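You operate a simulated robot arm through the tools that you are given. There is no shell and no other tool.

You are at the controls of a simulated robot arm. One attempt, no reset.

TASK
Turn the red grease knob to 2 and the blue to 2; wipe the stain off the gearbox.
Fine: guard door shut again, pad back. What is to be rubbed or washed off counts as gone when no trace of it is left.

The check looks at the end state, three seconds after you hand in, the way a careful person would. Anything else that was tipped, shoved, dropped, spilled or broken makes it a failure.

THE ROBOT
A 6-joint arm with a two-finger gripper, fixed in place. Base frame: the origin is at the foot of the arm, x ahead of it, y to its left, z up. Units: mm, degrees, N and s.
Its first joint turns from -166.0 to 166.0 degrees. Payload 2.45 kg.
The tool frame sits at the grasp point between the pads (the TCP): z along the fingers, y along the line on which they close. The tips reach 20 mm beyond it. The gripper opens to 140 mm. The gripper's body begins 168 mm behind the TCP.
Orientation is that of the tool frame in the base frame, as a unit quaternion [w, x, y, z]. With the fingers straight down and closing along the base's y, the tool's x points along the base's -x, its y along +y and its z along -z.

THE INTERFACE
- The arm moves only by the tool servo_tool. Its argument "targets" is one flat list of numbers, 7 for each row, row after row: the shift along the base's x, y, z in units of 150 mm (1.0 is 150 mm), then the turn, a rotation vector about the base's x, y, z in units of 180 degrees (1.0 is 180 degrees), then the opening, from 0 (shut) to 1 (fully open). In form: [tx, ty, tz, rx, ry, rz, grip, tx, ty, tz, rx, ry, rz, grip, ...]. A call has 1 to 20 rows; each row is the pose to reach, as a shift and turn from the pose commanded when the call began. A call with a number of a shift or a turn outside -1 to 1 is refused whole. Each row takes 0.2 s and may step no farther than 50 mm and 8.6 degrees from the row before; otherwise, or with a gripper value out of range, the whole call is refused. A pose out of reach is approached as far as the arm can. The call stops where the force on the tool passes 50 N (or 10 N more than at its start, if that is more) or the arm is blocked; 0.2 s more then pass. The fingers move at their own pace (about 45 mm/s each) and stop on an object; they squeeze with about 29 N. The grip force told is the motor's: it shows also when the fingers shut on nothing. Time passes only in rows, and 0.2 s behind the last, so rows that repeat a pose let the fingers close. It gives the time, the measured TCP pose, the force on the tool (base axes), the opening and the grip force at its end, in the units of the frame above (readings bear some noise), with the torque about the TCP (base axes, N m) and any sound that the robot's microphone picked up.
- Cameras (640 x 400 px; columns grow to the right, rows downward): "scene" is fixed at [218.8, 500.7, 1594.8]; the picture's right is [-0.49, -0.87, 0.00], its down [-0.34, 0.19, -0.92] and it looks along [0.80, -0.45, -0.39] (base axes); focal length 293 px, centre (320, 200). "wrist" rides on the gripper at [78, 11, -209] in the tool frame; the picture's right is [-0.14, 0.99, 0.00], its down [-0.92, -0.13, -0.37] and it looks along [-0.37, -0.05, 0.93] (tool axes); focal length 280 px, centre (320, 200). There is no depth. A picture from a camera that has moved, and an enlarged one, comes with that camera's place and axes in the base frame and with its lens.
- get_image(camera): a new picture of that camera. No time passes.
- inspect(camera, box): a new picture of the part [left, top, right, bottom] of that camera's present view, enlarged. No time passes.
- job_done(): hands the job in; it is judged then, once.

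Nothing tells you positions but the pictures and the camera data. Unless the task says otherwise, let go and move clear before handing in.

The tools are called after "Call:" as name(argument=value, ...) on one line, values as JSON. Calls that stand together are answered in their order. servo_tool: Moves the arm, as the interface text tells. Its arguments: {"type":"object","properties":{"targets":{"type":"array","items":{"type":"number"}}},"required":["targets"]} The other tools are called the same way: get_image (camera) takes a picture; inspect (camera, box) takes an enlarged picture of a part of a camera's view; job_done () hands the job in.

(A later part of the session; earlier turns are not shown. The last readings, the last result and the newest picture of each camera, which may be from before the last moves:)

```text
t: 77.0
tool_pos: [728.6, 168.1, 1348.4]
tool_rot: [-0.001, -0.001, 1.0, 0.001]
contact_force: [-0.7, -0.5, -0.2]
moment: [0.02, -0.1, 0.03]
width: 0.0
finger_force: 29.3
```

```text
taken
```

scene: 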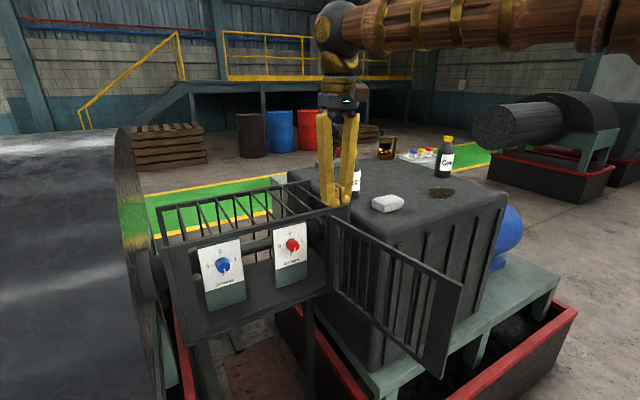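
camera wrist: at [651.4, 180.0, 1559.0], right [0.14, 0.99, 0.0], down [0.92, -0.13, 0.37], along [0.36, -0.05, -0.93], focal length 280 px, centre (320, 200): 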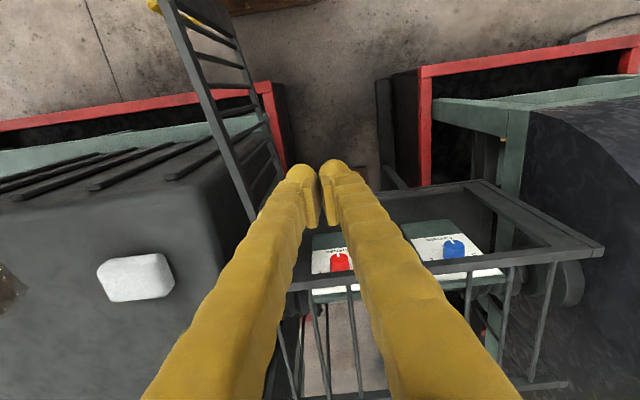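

The door sits along (800,55)→(560,30). I'll hover outside it at (560, −40) and then lower to rail height.

Call:
servo_tool(targets=[-0.2, -0.2, 0, 0, 0, 0, 0, -0.4, -0.4, 0, 0, 0, 0, 0, -0.55, -0.65, 0, 0, 0, 0, 0, -0.7, -0.9, 0, 0, 0, 0, 0, -0.8, -1, 0, 0, 0, 0, 0])

Call:
servo_tool(targets=[-0.15, -0.2, 0, 0, 0, 0, 0, -0.3, -0.39, 0, 0, 0, 0, 0])

Call:
get_image(camera="wrist")

Call:
get_image(camera="scene")

```text
t: 78.2
tool_pos: [610.2, 20.7, 1349.8]
tool_rot: [0.0, 0.0, 1.0, 0.0]
contact_force: [0.0, -0.8, -0.5]
moment: [-0.03, 0.03, -0.02]
width: 0.3
finger_force: 28.9
```

```text
t: 78.8
tool_pos: [564.5, -38.8, 1349.2]
tool_rot: [0.0, -0.001, 1.0, 0.001]
contact_force: [0.2, 0.2, -0.8]
moment: [0.03, 0.02, -0.02]
width: 0.0
finger_force: 29.1
```

```text
taken
camera wrist: at [487.0, -28.8, 1559.8], right [0.14, 0.99, 0.0], down [0.92, -0.13, 0.37], along [0.37, -0.05, -0.93], focal length 280 px, centre (320, 200)
```

wrist: 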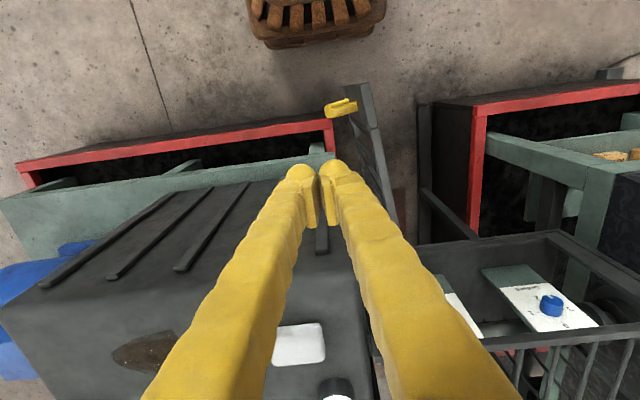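

```text
taken
```

scene: 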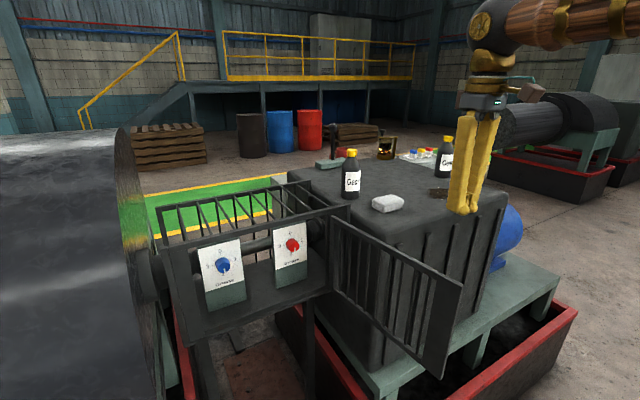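

Call:
servo_tool(targets=[0, 0, -0.25, 0, 0, 0, 0, 0, 0, -0.5, 0, 0, 0, 0, 0, 0, -0.75, 0, 0, 0, 0, 0, 0, -1, 0, 0, 0, 0])

Call:
servo_tool(targets=[0, 0, -0.06, 0, 0, 0, 0, 0, 0, -0.12, 0, 0, 0, 0])

Call:
get_image(camera="wrist")

```text
t: 79.8
tool_pos: [564.2, -38.7, 1196.3]
tool_rot: [0.0, -0.001, 1.0, 0.002]
contact_force: [-0.1, 0.5, -1.0]
moment: [-0.01, 0.0, 0.03]
width: 0.2
finger_force: 29.0
```

```text
t: 80.4
tool_pos: [564.3, -37.9, 1180.1]
tool_rot: [0.001, -0.001, 1.0, 0.001]
contact_force: [0.2, -0.2, 0.3]
moment: [-0.02, 0.01, 0.0]
width: 0.1
finger_force: 29.0
```

```text
taken
camera wrist: at [486.1, -27.8, 1389.9], right [0.14, 0.99, 0.0], down [0.92, -0.13, 0.37], along [0.37, -0.05, -0.93], focal length 280 px, centre (320, 200)
```

wrist: 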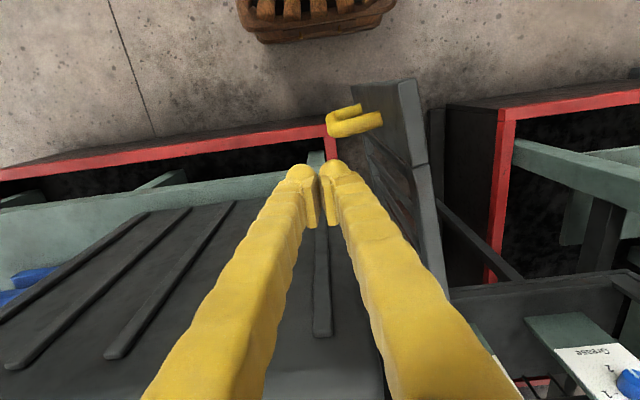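

Fingers are outside the door at rail height. Sweeping the arc to push it shut.

Call:
servo_tool(targets=[-0.023, 0.081, 0, 0, 0, 0, 0, -0.043, 0.159, 0, 0, 0, 0, 0, -0.059, 0.237, 0, 0, 0, 0, 0, -0.073, 0.316, 0, 0, 0, 0, 0, -0.084, 0.395, 0, 0, 0, 0, 0, -0.093, 0.475, 0, 0, 0, 0, 0, -0.098, 0.555, 0, 0, 0, 0, 0, -0.101, 0.635, 0, 0, 0, 0, 0, -0.101, 0.715, 0, 0, 0, 0, 0, -0.098, 0.795, 0, 0, 0, 0, 0, -0.093, 0.875, 0, 0, 0, 0, 0, -0.084, 0.954, 0, 0, 0, 0, 0])

Call:
get_image(camera="wrist")

Call:
get_image(camera="scene")

```text
t: 83.0
tool_pos: [551.5, 107.0, 1180.4]
tool_rot: [-0.001, -0.001, 1.0, 0.001]
contact_force: [-0.4, -1.5, 0.0]
moment: [0.0, 0.01, -0.01]
width: 0.0
finger_force: 29.5
```

```text
taken
camera wrist: at [473.4, 116.2, 1390.4], right [0.14, 0.99, 0.0], down [0.92, -0.13, 0.37], along [0.37, -0.05, -0.93], focal length 280 px, centre (320, 200)
```

wrist: 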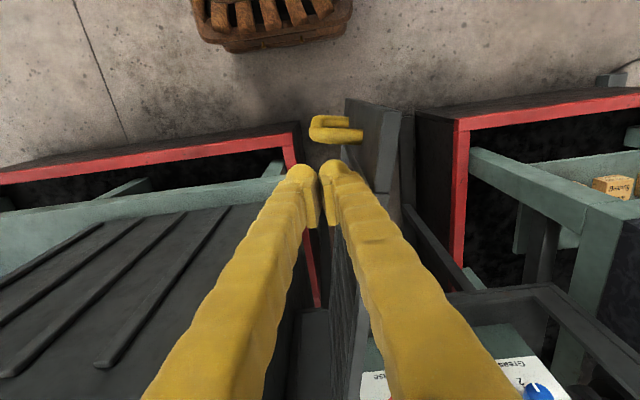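

```text
taken
```

scene: 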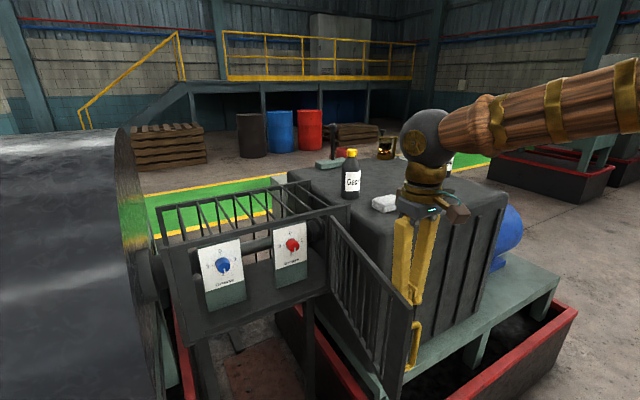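

Call:
servo_tool(targets=[0.011, 0.079, 0, 0, 0, 0, 0, 0.033, 0.197, 0, 0, 0, 0, 0, 0.061, 0.314, 0, 0, 0, 0, 0, 0.095, 0.429, 0, 0, 0, 0, 0, 0.135, 0.543, 0, 0, 0, 0, 0, 0.181, 0.653, 0, 0, 0, 0, 0, 0.233, 0.762, 0, 0, 0, 0, 0, 0.29, 0.867, 0, 0, 0, 0, 0, 0.353, 0.969, 0, 0, 0, 0, 0])

Call:
get_image(camera="wrist")

```text
t: 85.0
tool_pos: [604.7, 251.3, 1180.1]
tool_rot: [0.0, -0.001, 1.0, 0.001]
contact_force: [0.2, -0.3, 0.0]
moment: [0.0, 0.01, -0.01]
width: 0.0
finger_force: 29.0
```

```text
taken
camera wrist: at [526.3, 260.7, 1390.4], right [0.14, 0.99, 0.0], down [0.92, -0.13, 0.37], along [0.37, -0.05, -0.93], focal length 280 px, centre (320, 200)
```

wrist: 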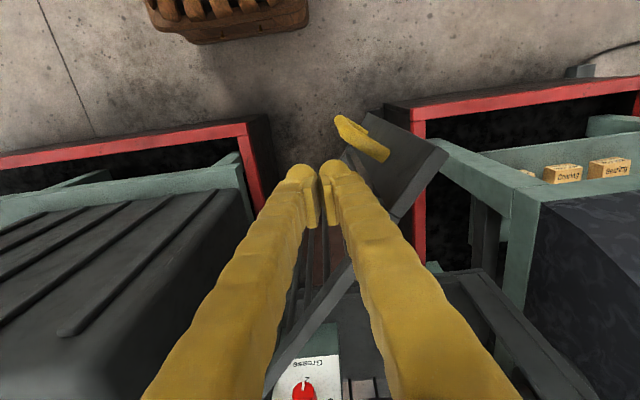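

Call:
servo_tool(targets=[0.068, 0.099, 0, 0, 0, 0, 0, 0.141, 0.195, 0, 0, 0, 0, 0, 0.219, 0.286, 0, 0, 0, 0, 0, 0.302, 0.373, 0, 0, 0, 0, 0, 0.389, 0.455, 0, 0, 0, 0, 0, 0.48, 0.533, 0, 0, 0, 0, 0, 0.575, 0.607, 0, 0, 0, 0, 0, 0.675, 0.675, 0, 0, 0, 0, 0, 0.777, 0.737, 0, 0, 0, 0, 0, 0.882, 0.795, 0, 0, 0, 0, 0, 0.991, 0.846, 0, 0, 0, 0, 0])

Call:
get_image(camera="wrist")

Call:
get_image(camera="scene")

```text
t: 87.4
tool_pos: [753.5, 377.2, 1179.3]
tool_rot: [0.0, -0.001, 1.0, 0.001]
contact_force: [-0.1, 0.0, 0.7]
moment: [0.01, 0.0, 0.0]
width: 0.0
finger_force: 29.0
```

```text
taken
camera wrist: at [675.6, 386.7, 1389.9], right [0.14, 0.99, 0.0], down [0.92, -0.13, 0.37], along [0.37, -0.05, -0.93], focal length 280 px, centre (320, 200)
```

wrist: 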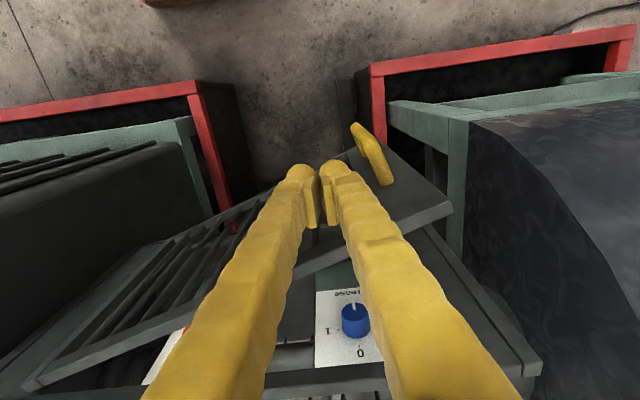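

```text
taken
```

scene: 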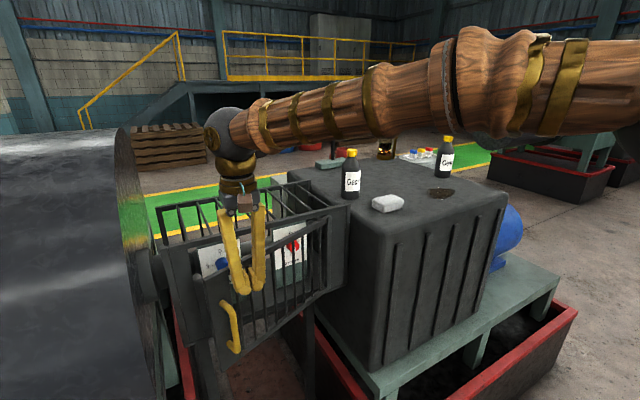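

Call:
servo_tool(targets=[0.055, 0.024, 0, 0, 0, 0, 0, 0.111, 0.047, 0, 0, 0, 0, 0, 0.224, 0.087, 0, 0, 0, 0, 0, 0.339, 0.121, 0, 0, 0, 0, 0, 0.4, 0.135, 0, 0, 0, 0, 0, 0.456, 0.149, 0, 0, 0, 0, 0, 0.535, 0.164, 0, 0, 0, 0, 0, 0.575, 0.171, 0, 0, 0, 0, 0, 0.613, 0.177, 0, 0, 0, 0, 0])

Call:
get_image(camera="wrist")

Call:
get_image(camera="scene")

```text
t: 89.4
tool_pos: [845.5, 404.2, 1180.5]
tool_rot: [0.0, -0.001, 1.0, 0.002]
contact_force: [0.2, 0.1, 0.2]
moment: [0.0, 0.0, 0.01]
width: 0.0
finger_force: 28.7
```

```text
taken
camera wrist: at [767.2, 414.6, 1390.5], right [0.14, 0.99, 0.0], down [0.92, -0.13, 0.37], along [0.37, -0.05, -0.93], focal length 280 px, centre (320, 200)
```

wrist: 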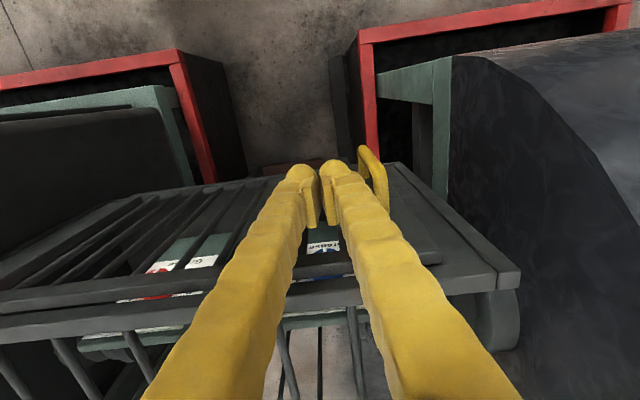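

```text
taken
```

scene: 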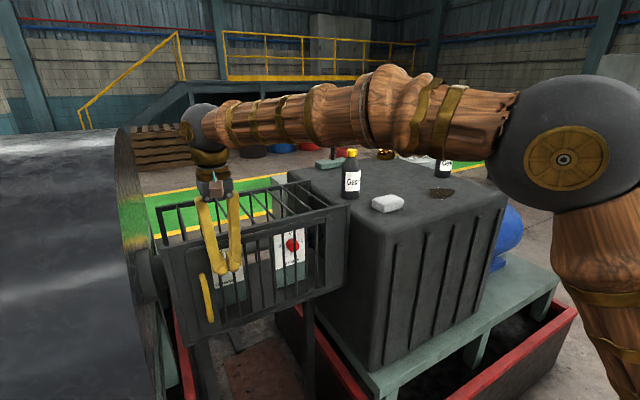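

Nearly shut. I'll press on slowly until it meets resistance.

Call:
servo_tool(targets=[0.02, 0.001, 0, 0, 0, 0, 0, 0.04, 0.002, 0, 0, 0, 0, 0, 0.06, 0.003, 0, 0, 0, 0, 0, 0.08, 0.004, 0, 0, 0, 0, 0, 0.1, 0.005, 0, 0, 0, 0, 0])

Call:
get_image(camera="wrist")

Call:
inspect(camera="scene", box=[150, 210, 350, 340])

```text
t: 90.6
tool_pos: [860.1, 404.2, 1179.7]
tool_rot: [0.0, -0.001, 1.0, 0.002]
contact_force: [-0.6, 1.2, 0.2]
moment: [-0.02, -0.02, -0.01]
width: 0.0
finger_force: 29.3
```

```text
taken
camera wrist: at [782.1, 414.7, 1389.9], right [0.14, 0.99, 0.0], down [0.92, -0.13, 0.37], along [0.37, -0.05, -0.93], focal length 280 px, centre (320, 200)
```

wrist: 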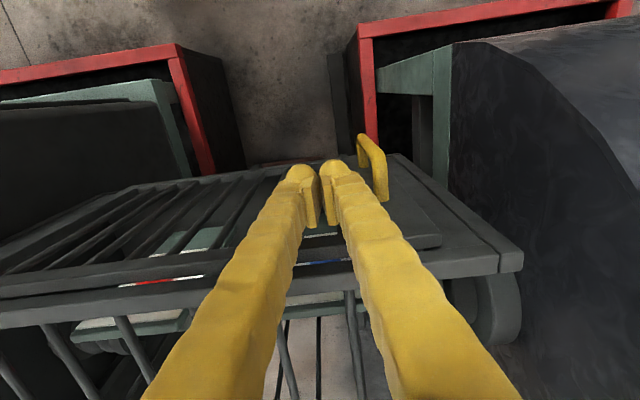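

```text
3.08 times, centred on (250, 275) of scene
camera zoom: at [218.8, 500.7, 1594.8], right [-0.49, -0.87, 0.0], down [-0.34, 0.19, -0.92], along [0.8, -0.45, -0.39], focal length 903 px, centre (535, -31)
```

zoom: 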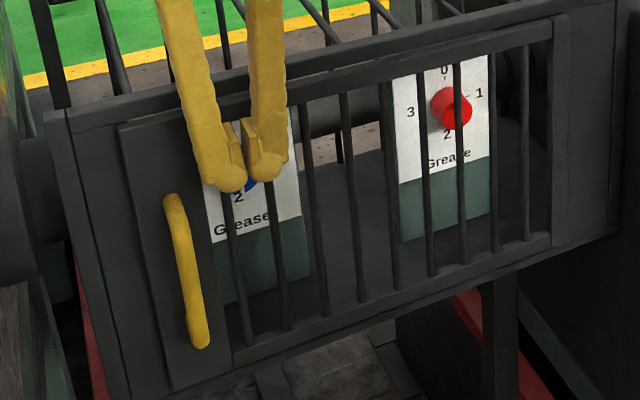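

The handle appears back at its original place. I'll press a few mm more to be sure it seats.

Call:
servo_tool(targets=[0.008, 0, 0, 0, 0, 0, 0, 0.016, 0, 0, 0, 0, 0, 0, 0.024, 0, 0, 0, 0, 0, 0, 0.032, 0, 0, 0, 0, 0, 0, 0.04, 0, 0, 0, 0, 0, 0])

Call:
inspect(camera="scene", box=[150, 210, 350, 340])

```text
t: 91.8
tool_pos: [865.0, 404.6, 1178.9]
tool_rot: [0.0, -0.001, 1.0, 0.0]
contact_force: [-0.2, 0.6, 0.1]
moment: [0.0, 0.0, -0.02]
width: 0.0
finger_force: 29.5
```

```text
3.08 times, centred on (250, 275) of scene
camera zoom: at [218.8, 500.7, 1594.8], right [-0.49, -0.87, 0.0], down [-0.34, 0.19, -0.92], along [0.8, -0.45, -0.39], focal length 903 px, centre (535, -31)
```

zoom: 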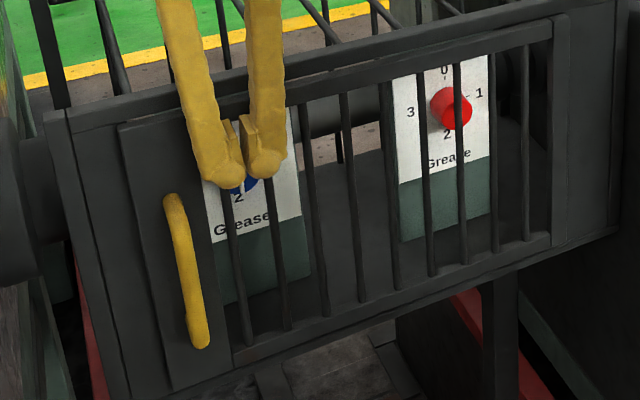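

Call:
servo_tool(targets=[0.013, 0, 0, 0, 0, 0, 0, 0.026, 0, 0, 0, 0, 0, 0, 0.039, 0, 0, 0, 0, 0, 0, 0.052, 0, 0, 0, 0, 0, 0, 0.065, 0, 0, 0, 0, 0, 0, 0.078, 0, 0, 0, 0, 0, 0])

Call:
inspect(camera="scene", box=[150, 210, 350, 340])

```text
t: 92.7
tool_pos: [868.3, 403.9, 1179.1]
tool_rot: [-0.003, -0.001, 1.0, -0.001]
contact_force: [-13.0, -2.5, 1.7]
moment: [-0.06, 0.06, -0.08]
width: 6.3
finger_force: 29.4
stopped in row 4: the force on the tool passed its limit at 57 N (the readings are from after the stop); the commanded pose is now the measured one
```

```text
3.08 times, centred on (250, 275) of scene
camera zoom: at [218.8, 500.7, 1594.8], right [-0.49, -0.87, 0.0], down [-0.34, 0.19, -0.92], along [0.8, -0.45, -0.39], focal length 903 px, centre (535, -31)
```

zoom: 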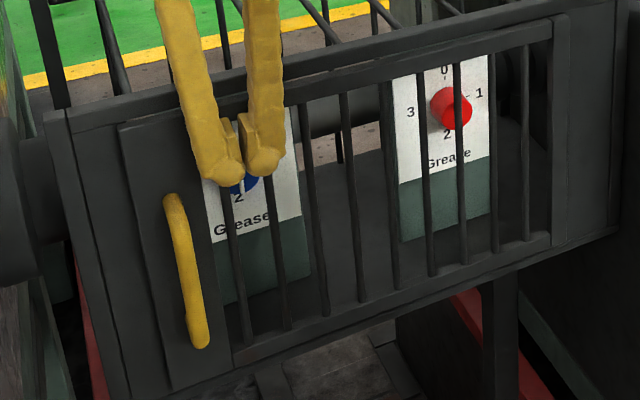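

The door is firmly on its stop. A bar has nudged between the fingertips, so I'll open them first and then back away and rise.

Call:
servo_tool(targets=[-0.005, 0, 0, 0, 0, 0, 0.2, -0.005, 0, 0, 0, 0, 0, 0.25, -0.005, 0, 0, 0, 0, 0, 0.25, -0.1, 0, 0, 0, 0, 0, 0.25, -0.25, 0, 0, 0, 0, 0, 0.25, -0.4, 0, 0.1, 0, 0, 0, 0.25, -0.5, 0, 0.35, 0, 0, 0, 0.25, -0.5, -0.1, 0.65, 0, 0, 0, 0.25, -0.5, -0.3, 0.95, 0, 0, 0, 0.25])

Call:
get_image(camera="wrist")

Call:
get_image(camera="scene")

Call:
inspect(camera="scene", box=[150, 210, 350, 340])

```text
refused: row 9 steps farther than a row can; nothing moved
```

```text
taken
camera wrist: at [792.5, 415.1, 1390.2], right [0.14, 0.99, 0.0], down [0.92, -0.13, 0.36], along [0.36, -0.05, -0.93], focal length 280 px, centre (320, 200)
```

wrist: 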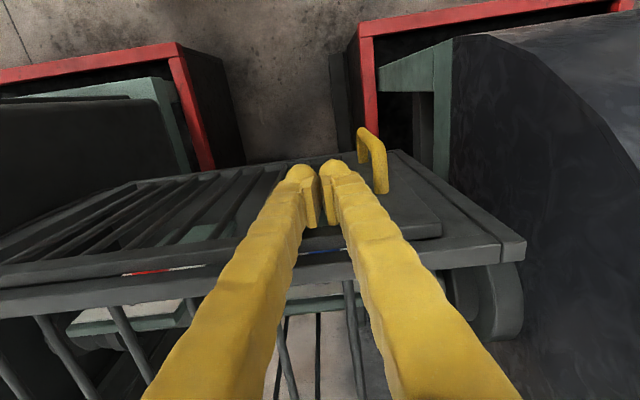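

```text
taken
```

scene: 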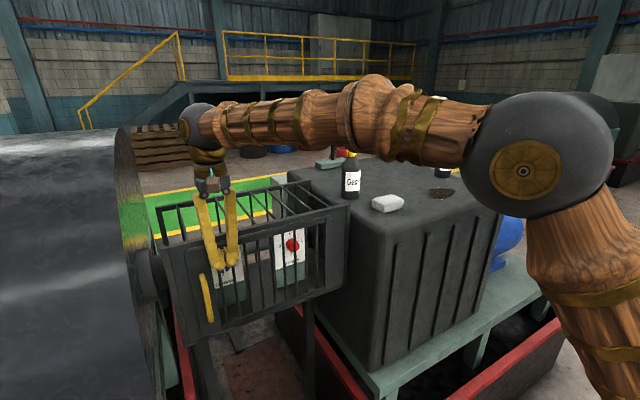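

```text
3.08 times, centred on (250, 275) of scene
camera zoom: at [218.8, 500.7, 1594.8], right [-0.49, -0.87, 0.0], down [-0.34, 0.19, -0.92], along [0.8, -0.45, -0.39], focal length 903 px, centre (535, -31)
```

zoom: 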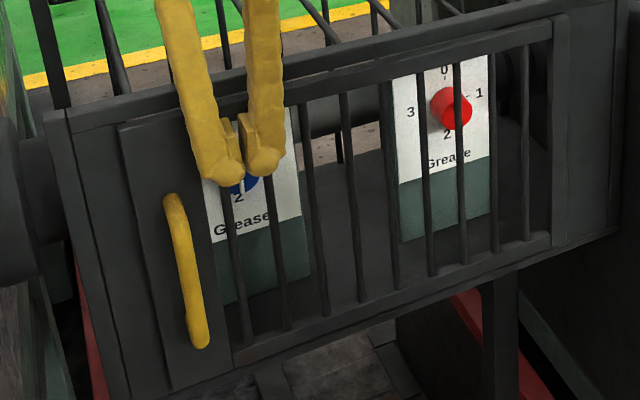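

Call:
servo_tool(targets=[-0.005, 0, 0, 0, 0, 0, 0.2, -0.005, 0, 0, 0, 0, 0, 0.25, -0.005, 0, 0, 0, 0, 0, 0.25, -0.1, 0, 0, 0, 0, 0, 0.25, -0.25, 0, 0, 0, 0, 0, 0.25, -0.4, 0, 0.1, 0, 0, 0, 0.25, -0.5, 0, 0.3, 0, 0, 0, 0.25, -0.5, -0.1, 0.55, 0, 0, 0, 0.25, -0.5, -0.25, 0.75, 0, 0, 0, 0.25, -0.5, -0.4, 0.95, 0, 0, 0, 0.25])

Call:
get_image(camera="wrist")

Call:
inspect(camera="scene", box=[150, 210, 350, 340])

```text
t: 94.9
tool_pos: [797.0, 346.1, 1322.0]
tool_rot: [-0.004, -0.001, 1.0, -0.001]
contact_force: [0.4, 0.1, -0.3]
moment: [-0.01, 0.02, 0.02]
width: 35.0
finger_force: 0.1
```

```text
taken
camera wrist: at [719.8, 356.5, 1532.0], right [0.14, 0.99, 0.0], down [0.92, -0.13, 0.36], along [0.36, -0.05, -0.93], focal length 280 px, centre (320, 200)
```

wrist: 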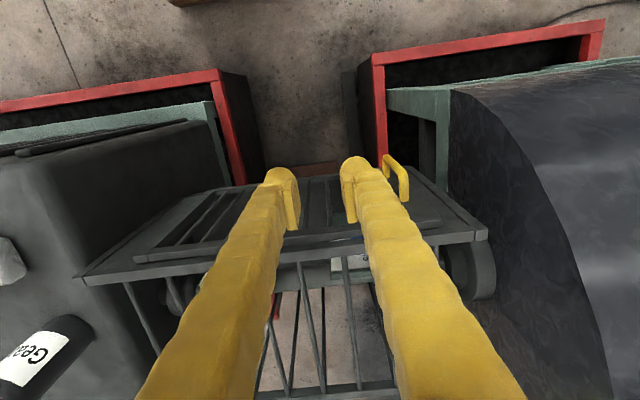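

```text
3.08 times, centred on (250, 275) of scene
camera zoom: at [218.8, 500.7, 1594.8], right [-0.49, -0.87, 0.0], down [-0.34, 0.19, -0.92], along [0.8, -0.45, -0.39], focal length 903 px, centre (535, -31)
```

zoom: 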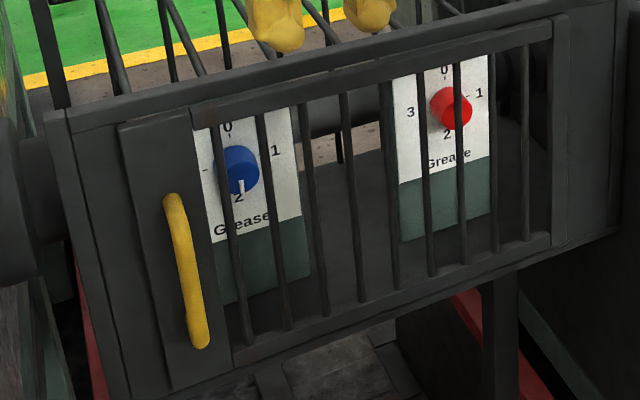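

The door is shut and both knobs read 2. Now for the pad: I'll move over the gearbox for a look from above.

Call:
servo_tool(targets=[0, -0.25, 0.15, 0, 0, 0, 0.4, 0, -0.5, 0.3, 0, 0, 0, 0.5, 0, -0.75, 0.45, 0, 0, 0, 0.5, 0, -1, 0.55, 0, 0, 0, 0.5])

Call:
servo_tool(targets=[-0.05, -0.25, 0, 0, 0, 0, 0.5, -0.1, -0.5, 0, 0, 0, 0, 0.5, -0.15, -0.75, 0, 0, 0, 0, 0.5, -0.2, -1, 0, 0, 0, 0, 0.5])

Call:
servo_tool(targets=[0, -0.25, 0, 0, 0, 0, 0.5, 0, -0.5, 0, 0, 0, 0, 0.5, 0, -0.75, 0, 0, 0, 0, 0.5, 0, -1, 0, 0, 0, 0, 0.5])

Call:
get_image(camera="wrist")

Call:
get_image(camera="scene")

```text
t: 95.9
tool_pos: [792.9, 193.5, 1403.1]
tool_rot: [-0.003, -0.001, 1.0, -0.001]
contact_force: [-0.3, -0.4, 0.0]
moment: [0.01, 0.01, -0.01]
width: 70.0
finger_force: 0.0
```

```text
t: 96.9
tool_pos: [766.0, 43.4, 1405.2]
tool_rot: [-0.004, -0.001, 1.0, 0.0]
contact_force: [-0.1, 0.1, -0.5]
moment: [-0.02, 0.01, -0.04]
width: 70.1
finger_force: 0.1
```

```text
t: 97.9
tool_pos: [765.6, -107.3, 1405.4]
tool_rot: [-0.003, -0.001, 1.0, 0.0]
contact_force: [0.5, 0.0, 0.0]
moment: [0.04, -0.02, 0.01]
width: 69.9
finger_force: 0.1
```

```text
taken
camera wrist: at [689.1, -95.7, 1615.7], right [0.14, 0.99, 0.0], down [0.92, -0.13, 0.36], along [0.36, -0.05, -0.93], focal length 280 px, centre (320, 200)
```

wrist: 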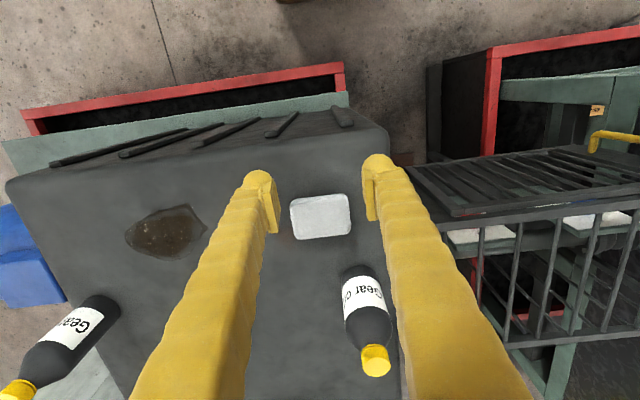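

```text
taken
```

scene: 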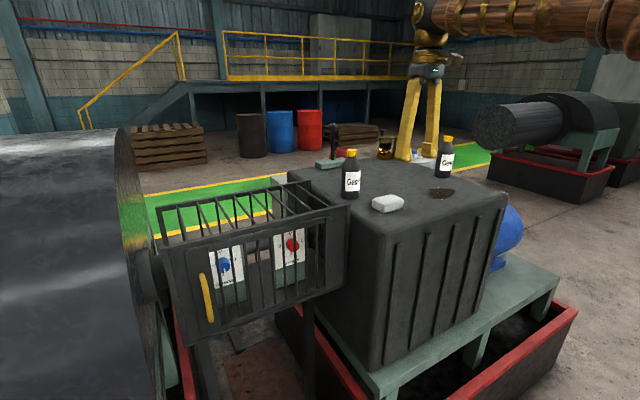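

Call:
inspect(camera="wrist", box=[100, 170, 240, 290])

Call:
inspect(camera="wrist", box=[260, 170, 390, 270])

Call:
inspect(camera="scene", box=[360, 170, 480, 230])

```text
3.33 times, centred on (170, 230) of wrist
camera zoom: at [689.1, -95.7, 1615.7], right [0.14, 0.99, 0.0], down [0.92, -0.13, 0.36], along [0.36, -0.05, -0.93], focal length 935 px, centre (820, 100)
```

zoom: 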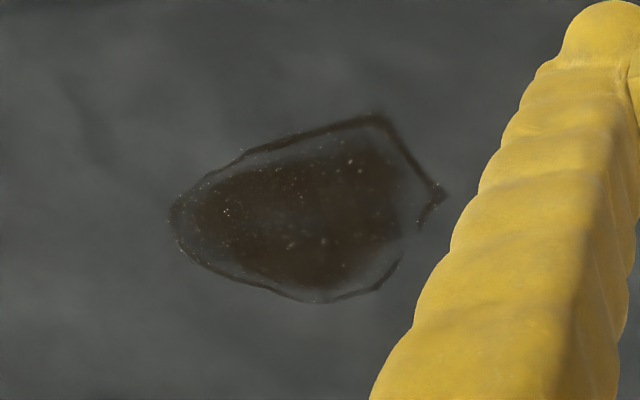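

```text
4.00 times, centred on (325, 220) of wrist
camera zoom: at [689.1, -95.7, 1615.7], right [0.14, 0.99, 0.0], down [0.92, -0.13, 0.36], along [0.36, -0.05, -0.93], focal length 1122 px, centre (300, 120)
```

zoom: 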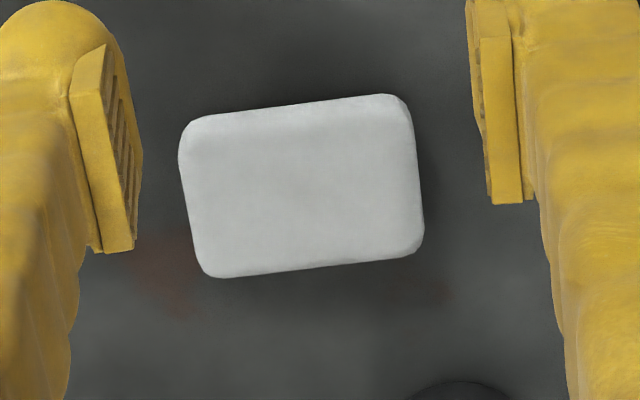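

```text
5.33 times, centred on (420, 200) of scene
camera zoom: at [218.8, 500.7, 1594.8], right [-0.49, -0.87, 0.0], down [-0.34, 0.19, -0.92], along [0.8, -0.45, -0.39], focal length 1565 px, centre (-213, 200)
```

zoom: 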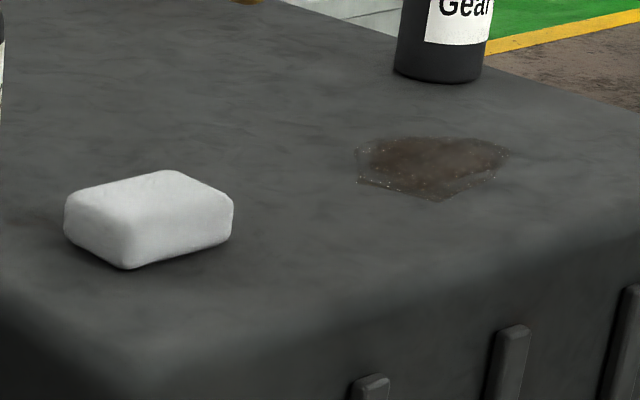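

The pad's top is at about (865, −117, 1225), roughly 90 mm along y by 63 mm along x. The stain spans x 830–932, y −459…−314 at z ≈ 1190. I'll move above the pad with the jaws wide open.

Call:
servo_tool(targets=[0.2, 0, -0.15, 0, 0, 0, 0.8, 0.4, -0.03, -0.3, 0, 0, 0, 0.95, 0.55, -0.06, -0.45, 0, 0, 0, 0.95, 0.66, -0.065, -0.6, 0, 0, 0, 0.95, 0.66, -0.065, -0.7, 0, 0, 0, 0.95])

Call:
get_image(camera="wrist")

Call:
get_image(camera="scene")

```text
t: 99.1
tool_pos: [863.9, -114.9, 1298.6]
tool_rot: [-0.004, -0.001, 1.0, 0.0]
contact_force: [-0.7, -0.6, 0.0]
moment: [-0.04, -0.03, 0.01]
width: 132.7
finger_force: 0.0
```

```text
taken
camera wrist: at [786.8, -104.6, 1509.5], right [0.14, 0.99, 0.0], down [0.92, -0.13, 0.36], along [0.36, -0.05, -0.93], focal length 280 px, centre (320, 200)
```

wrist: 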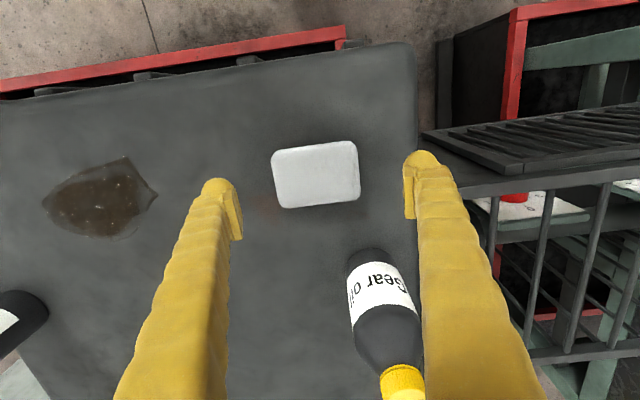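

```text
taken
```

scene: 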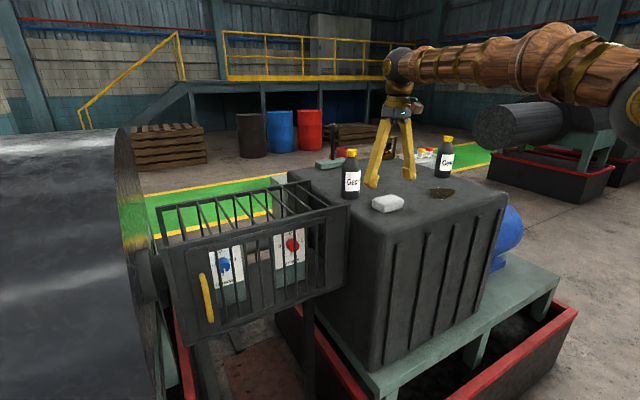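

The pad is centred at about (867, −120.5). I'll descend around it and close.

Call:
servo_tool(targets=[0.02, -0.037, 0, 0, 0, 0, 0.95, 0.02, -0.037, -0.2, 0, 0, 0, 0.95, 0.02, -0.037, -0.38, 0, 0, 0, 0.95, 0.02, -0.037, -0.48, 0, 0, 0, 0.95, 0.02, -0.037, -0.535, 0, 0, 0, 0.95])

Call:
get_image(camera="wrist")

Call:
inspect(camera="scene", box=[340, 150, 480, 230])

```text
t: 100.3
tool_pos: [867.3, -120.1, 1218.4]
tool_rot: [-0.003, -0.001, 1.0, 0.0]
contact_force: [0.1, -0.3, -0.7]
moment: [-0.06, -0.03, -0.03]
width: 132.9
finger_force: 0.1
```

```text
taken
camera wrist: at [790.2, -109.8, 1429.0], right [0.14, 0.99, 0.0], down [0.92, -0.13, 0.36], along [0.36, -0.05, -0.93], focal length 280 px, centre (320, 200)
```

wrist: 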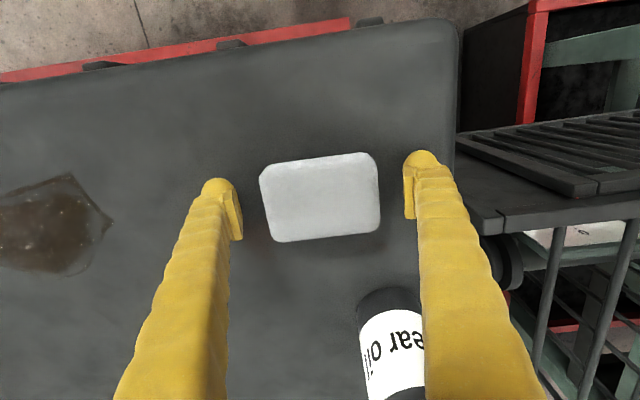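

```text
4.57 times, centred on (410, 190) of scene
camera zoom: at [218.8, 500.7, 1594.8], right [-0.49, -0.87, 0.0], down [-0.34, 0.19, -0.92], along [0.8, -0.45, -0.39], focal length 1342 px, centre (-91, 246)
```

zoom: 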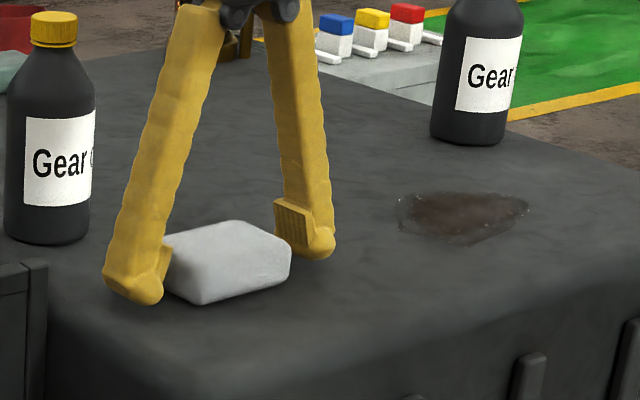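

Call:
servo_tool(targets=[0, 0, 0, 0, 0, 0, 0.7, 0, 0, 0, 0, 0, 0, 0.5, 0, 0, 0, 0, 0, 0, 0.4, 0, 0, 0, 0, 0, 0, 0.4, 0, 0, 0, 0, 0, 0, 0.4])

Call:
get_image(camera="wrist")

Call:
inspect(camera="scene", box=[340, 150, 480, 230])

```text
t: 101.5
tool_pos: [866.7, -121.4, 1218.9]
tool_rot: [-0.003, 0.0, 1.0, -0.001]
contact_force: [-0.5, 0.5, 0.7]
moment: [-0.03, -0.03, 0.02]
width: 93.4
finger_force: 29.3
```

```text
taken
camera wrist: at [790.2, -109.8, 1429.2], right [0.14, 0.99, 0.0], down [0.92, -0.13, 0.36], along [0.36, -0.05, -0.93], focal length 280 px, centre (320, 200)
```

wrist: 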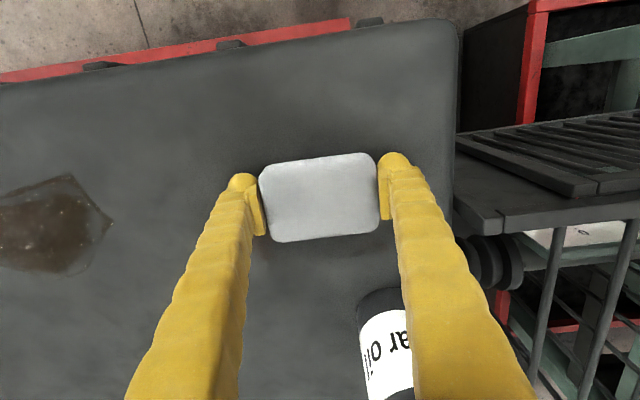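

```text
4.57 times, centred on (410, 190) of scene
camera zoom: at [218.8, 500.7, 1594.8], right [-0.49, -0.87, 0.0], down [-0.34, 0.19, -0.92], along [0.8, -0.45, -0.39], focal length 1342 px, centre (-91, 246)
```

zoom: 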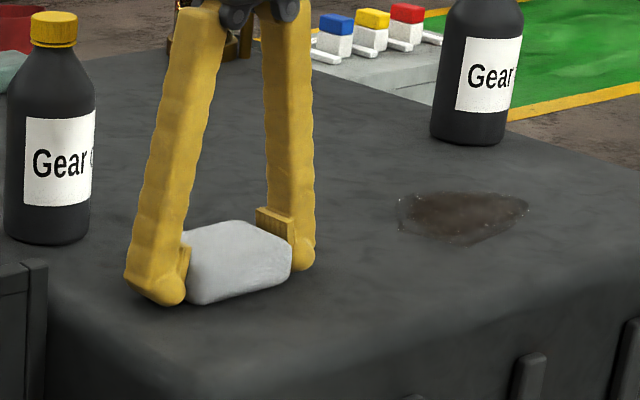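

Gripped at 93 mm with TCP (867, −121, 1218.7); I'll keep that as the return pose. I'll lift, then yaw 66° so the pad's long side points radially and reaches the far edge of the stain.

Call:
servo_tool(targets=[0, 0, 0.1, 0, 0, 0, 0.4, 0, 0, 0.3, 0, 0, 0, 0.4, 0, 0, 0.4, 0, 0, 0, 0.4, 0, -0.12, 0.4, 0, 0, 0.0458, 0.4, 0, -0.24, 0.4, 0, 0, 0.0917, 0.4, 0, -0.36, 0.4, 0, 0, 0.1375, 0.4, 0, -0.48, 0.4, 0, 0, 0.1833, 0.4, 0, -0.6, 0.4, 0, 0, 0.2292, 0.4, 0, -0.72, 0.4, 0, 0, 0.275, 0.4, 0, -0.84, 0.4, 0, 0, 0.3208, 0.4, 0, -0.96, 0.4, 0, 0, 0.3667, 0.4])

Call:
get_image(camera="wrist")

Call:
get_image(camera="scene")

```text
t: 103.9
tool_pos: [866.9, -264.0, 1279.2]
tool_rot: [-0.002, -0.547, 0.837, -0.003]
contact_force: [0.6, 0.7, 0.5]
moment: [-0.01, -0.03, 0.0]
width: 93.4
finger_force: 29.0
```

```text
taken
camera wrist: at [826.0, -330.7, 1489.2], right [-0.85, 0.52, 0.0], down [0.49, 0.79, 0.36], along [0.19, 0.31, -0.93], focal length 280 px, centre (320, 200)
```

wrist: 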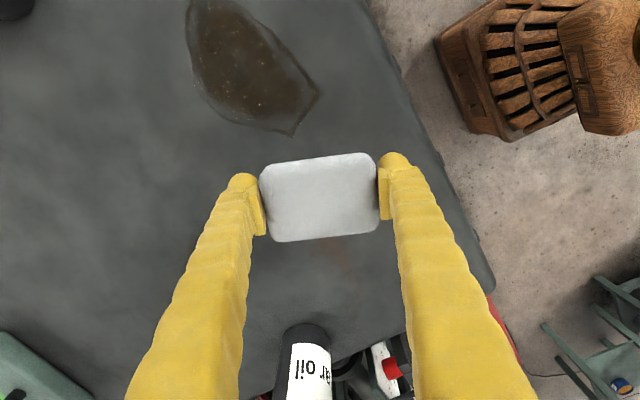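

```text
taken
```

scene: 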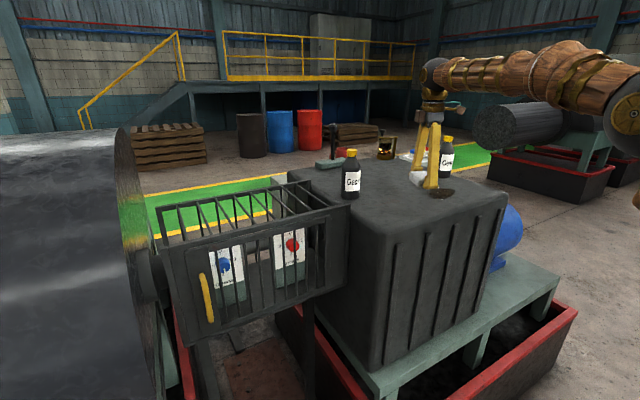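

Call:
servo_tool(targets=[0.05, -0.12, 0, 0, 0, 0, 0.4, 0.09, -0.27, -0.1, 0, 0, 0, 0.4, 0.09, -0.27, -0.25, 0, 0, 0, 0.4, 0.09, -0.27, -0.35, 0, 0, 0, 0.4, 0.09, -0.27, -0.39, 0, 0, 0, 0.4])

Call:
servo_tool(targets=[0, 0, -0.007, 0, 0, 0, 0.4, 0, 0, -0.014, 0, 0, 0, 0.4])

```text
t: 105.1
tool_pos: [879.1, -307.0, 1220.6]
tool_rot: [-0.003, -0.545, 0.838, -0.001]
contact_force: [0.0, -0.4, -0.2]
moment: [0.0, -0.02, 0.03]
width: 93.1
finger_force: 29.0
```

```text
t: 105.7
tool_pos: [879.8, -305.6, 1220.5]
tool_rot: [-0.003, -0.545, 0.838, -0.002]
contact_force: [-1.1, -1.9, 6.5]
moment: [0.06, 0.07, 0.02]
width: 93.3
finger_force: 29.3
```

Light contact at 6.5 N. Adding slight pressure and making the first stroke.

Call:
servo_tool(targets=[0, 0, -0.003, 0, 0, 0, 0.4, -0.041, -0.091, -0.003, 0, 0, 0, 0.4, -0.081, -0.183, -0.003, 0, 0, 0, 0.4, -0.122, -0.274, -0.003, 0, 0, 0, 0.4, -0.163, -0.365, -0.003, 0, 0, 0, 0.4, -0.204, -0.457, -0.003, 0, 0, 0, 0.4, -0.244, -0.548, -0.003, 0, 0, 0, 0.4, -0.285, -0.639, -0.003, 0, 0, 0, 0.4, -0.326, -0.73, -0.003, 0, 0, 0, 0.4, -0.366, -0.822, -0.003, 0, 0, 0, 0.4, -0.407, -0.913, -0.003, 0, 0, 0, 0.4])

Call:
get_image(camera="wrist")

Call:
inspect(camera="scene", box=[360, 150, 500, 230])

```text
t: 108.1
tool_pos: [818.9, -441.9, 1219.3]
tool_rot: [-0.003, -0.545, 0.838, -0.003]
contact_force: [4.0, 11.7, 36.5]
moment: [0.32, -0.18, -0.14]
width: 93.3
finger_force: 29.0
```

```text
taken
camera wrist: at [777.0, -509.0, 1429.1], right [-0.85, 0.53, 0.0], down [0.49, 0.79, 0.36], along [0.19, 0.31, -0.93], focal length 280 px, centre (320, 200)
```

wrist: 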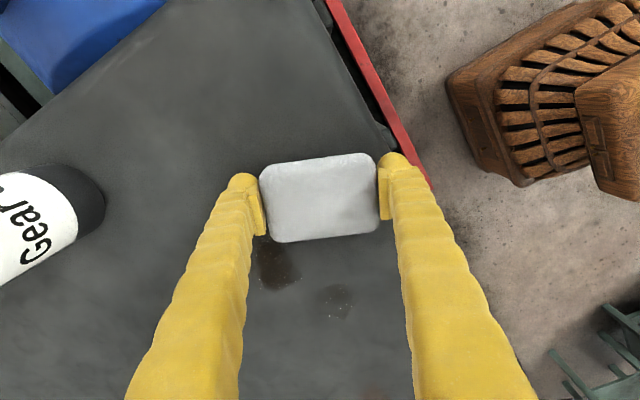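

```text
4.57 times, centred on (430, 190) of scene
camera zoom: at [218.8, 500.7, 1594.8], right [-0.49, -0.87, 0.0], down [-0.34, 0.19, -0.92], along [0.8, -0.45, -0.39], focal length 1342 px, centre (-183, 246)
```

zoom: 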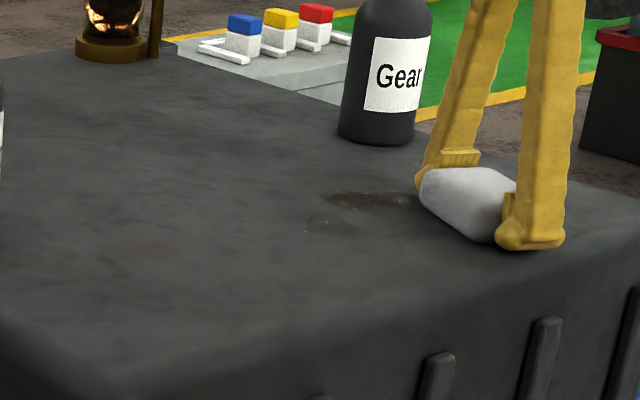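

Most of the stain is wiped. I'll shift outward 45 mm and stroke back over the far part, with slightly less pressure.

Call:
servo_tool(targets=[0.09, -0.04, 0.004, 0, 0, 0, 0.4, 0.18, -0.08, 0.004, 0, 0, 0, 0.4, 0.274, -0.122, 0.004, 0, 0, 0, 0.4, 0.315, -0.031, 0.003, 0, 0, 0, 0.4, 0.355, 0.061, 0.003, 0, 0, 0, 0.4, 0.396, 0.152, 0.003, 0, 0, 0, 0.4, 0.437, 0.243, 0.003, 0, 0, 0, 0.4, 0.478, 0.335, 0.003, 0, 0, 0, 0.4, 0.518, 0.426, 0.003, 0, 0, 0, 0.4, 0.559, 0.517, 0.003, 0, 0, 0, 0.4, 0.6, 0.608, 0.003, 0, 0, 0, 0.4, 0.64, 0.7, 0.003, 0, 0, 0, 0.4, 0.681, 0.791, 0.003, 0, 0, 0, 0.4])

Call:
get_image(camera="wrist")

Call:
inspect(camera="scene", box=[360, 150, 500, 230])

```text
t: 110.9
tool_pos: [921.7, -323.5, 1218.4]
tool_rot: [-0.002, -0.545, 0.838, -0.002]
contact_force: [-3.4, -3.9, 13.5]
moment: [0.24, -0.23, -0.01]
width: 93.4
finger_force: 28.9
```

```text
taken
camera wrist: at [880.3, -389.4, 1429.1], right [-0.85, 0.53, 0.0], down [0.49, 0.79, 0.36], along [0.19, 0.31, -0.93], focal length 280 px, centre (320, 200)
```

wrist: 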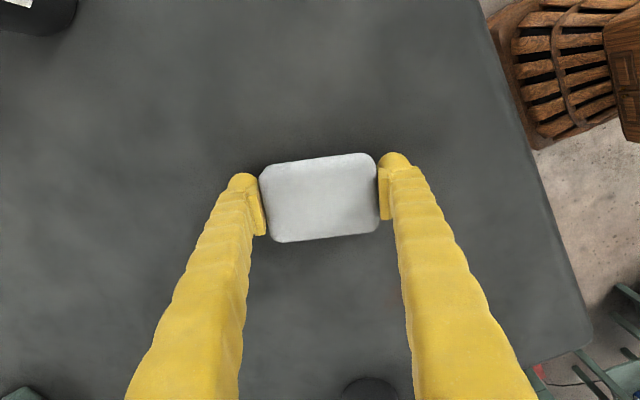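

```text
4.57 times, centred on (430, 190) of scene
camera zoom: at [218.8, 500.7, 1594.8], right [-0.49, -0.87, 0.0], down [-0.34, 0.19, -0.92], along [0.8, -0.45, -0.39], focal length 1342 px, centre (-183, 246)
```

zoom: 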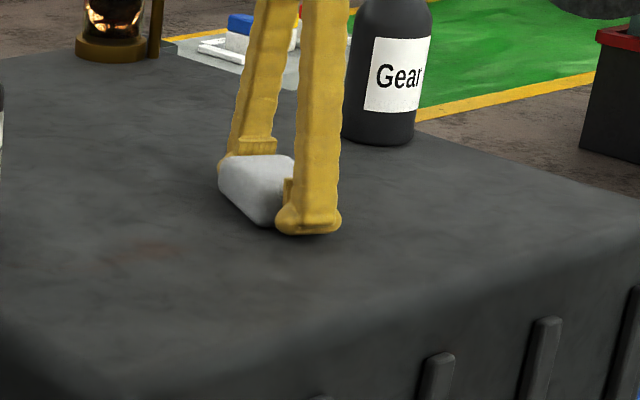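

The stain looks gone. I'll do one more pass through the middle band, then check closely for traces.

Call:
servo_tool(targets=[-0.07, 0.031, 0, 0, 0, 0, 0.4, -0.15, 0.067, 0.001, 0, 0, 0, 0.4, -0.191, -0.024, 0.001, 0, 0, 0, 0.4, -0.231, -0.116, 0.001, 0, 0, 0, 0.4, -0.272, -0.207, 0.001, 0, 0, 0, 0.4, -0.313, -0.298, 0.001, 0, 0, 0, 0.4, -0.354, -0.39, 0.002, 0, 0, 0, 0.4, -0.394, -0.481, 0.002, 0, 0, 0, 0.4, -0.435, -0.572, 0.002, 0, 0, 0, 0.4, -0.476, -0.663, 0.002, 0, 0, 0, 0.4, -0.516, -0.755, 0.003, 0, 0, 0, 0.4, -0.557, -0.846, 0.003, 0, 0, 0, 0.4])

Call:
get_image(camera="wrist")

Call:
inspect(camera="scene", box=[360, 150, 500, 230])

```text
t: 113.5
tool_pos: [838.0, -450.6, 1220.3]
tool_rot: [-0.003, -0.545, 0.838, -0.002]
contact_force: [-0.1, -0.6, -0.4]
moment: [-0.01, 0.0, 0.01]
width: 93.4
finger_force: 29.0
```

```text
taken
camera wrist: at [796.8, -517.1, 1429.7], right [-0.85, 0.53, 0.0], down [0.49, 0.79, 0.36], along [0.19, 0.31, -0.93], focal length 280 px, centre (320, 200)
```

wrist: 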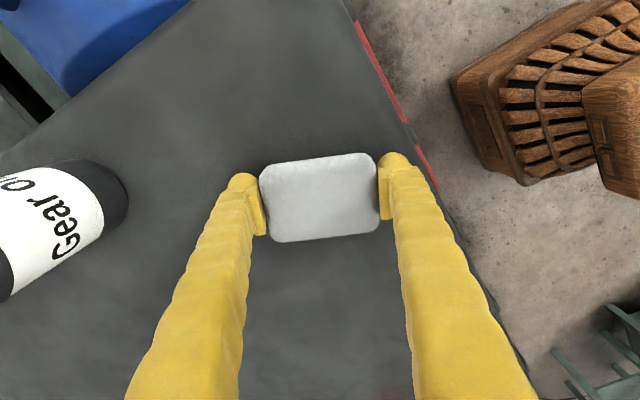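

```text
4.57 times, centred on (430, 190) of scene
camera zoom: at [218.8, 500.7, 1594.8], right [-0.49, -0.87, 0.0], down [-0.34, 0.19, -0.92], along [0.8, -0.45, -0.39], focal length 1342 px, centre (-183, 246)
```

zoom: 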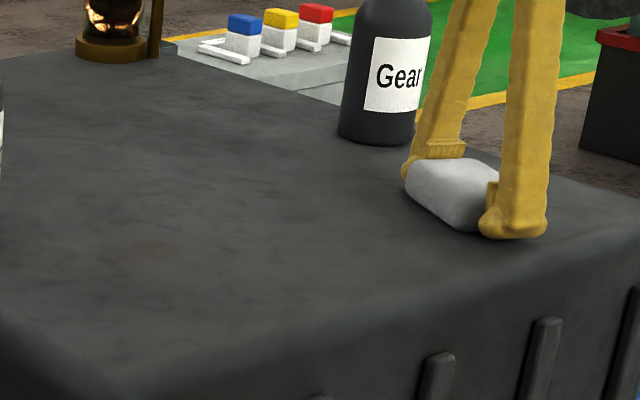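

I'll lift and look closely at the whole area from above.

Call:
servo_tool(targets=[0, 0, 0.2, 0, 0, 0, 0.4, 0, 0, 0.45, 0, 0, 0, 0.4, -0.1, 0.1, 0.7, 0, 0, -0.04, 0.4, -0.2, 0.2, 0.9, 0, 0, -0.08, 0.4, -0.3, 0.3, 1, 0, 0, -0.12, 0.4, -0.3, 0.4, 1, 0, 0, -0.16, 0.4, -0.3, 0.5, 1, 0, 0, -0.2, 0.4, -0.3, 0.6, 1, 0, 0, -0.24, 0.4, -0.3, 0.7, 1, 0, 0, -0.28, 0.4, -0.3, 0.8, 1, 0, 0, -0.32, 0.4, -0.3, 0.9, 1, 0, 0, -0.3667, 0.4])

Call:
get_image(camera="wrist")

Call:
inspect(camera="scene", box=[360, 150, 500, 230])

```text
t: 115.9
tool_pos: [793.9, -315.0, 1370.3]
tool_rot: [-0.004, -0.001, 1.0, 0.0]
contact_force: [0.1, 0.7, -0.6]
moment: [-0.01, 0.04, 0.01]
width: 92.9
finger_force: 29.0
```

```text
taken
camera wrist: at [716.2, -304.3, 1579.8], right [0.14, 0.99, 0.0], down [0.92, -0.13, 0.36], along [0.36, -0.05, -0.93], focal length 280 px, centre (320, 200)
```

wrist: 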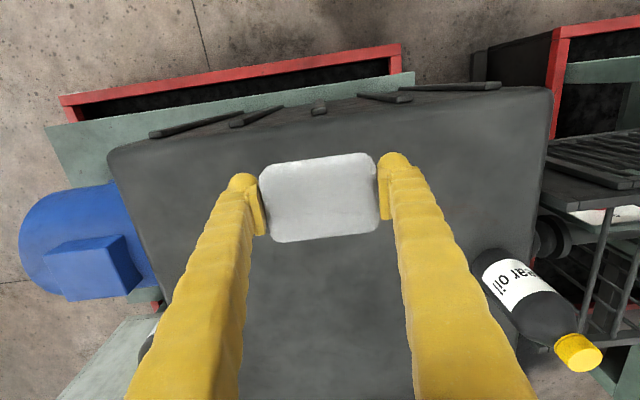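

```text
4.57 times, centred on (430, 190) of scene
camera zoom: at [218.8, 500.7, 1594.8], right [-0.49, -0.87, 0.0], down [-0.34, 0.19, -0.92], along [0.8, -0.45, -0.39], focal length 1342 px, centre (-183, 246)
```

zoom: 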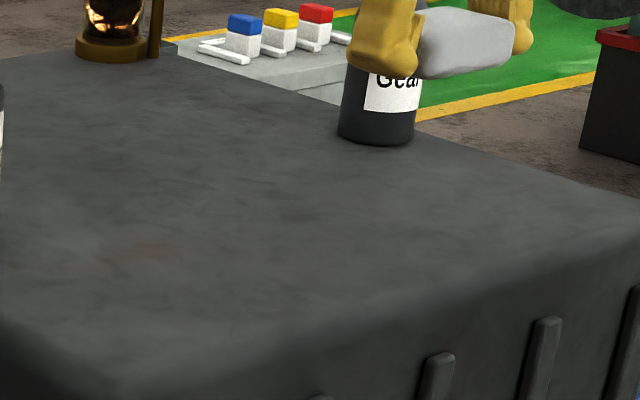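

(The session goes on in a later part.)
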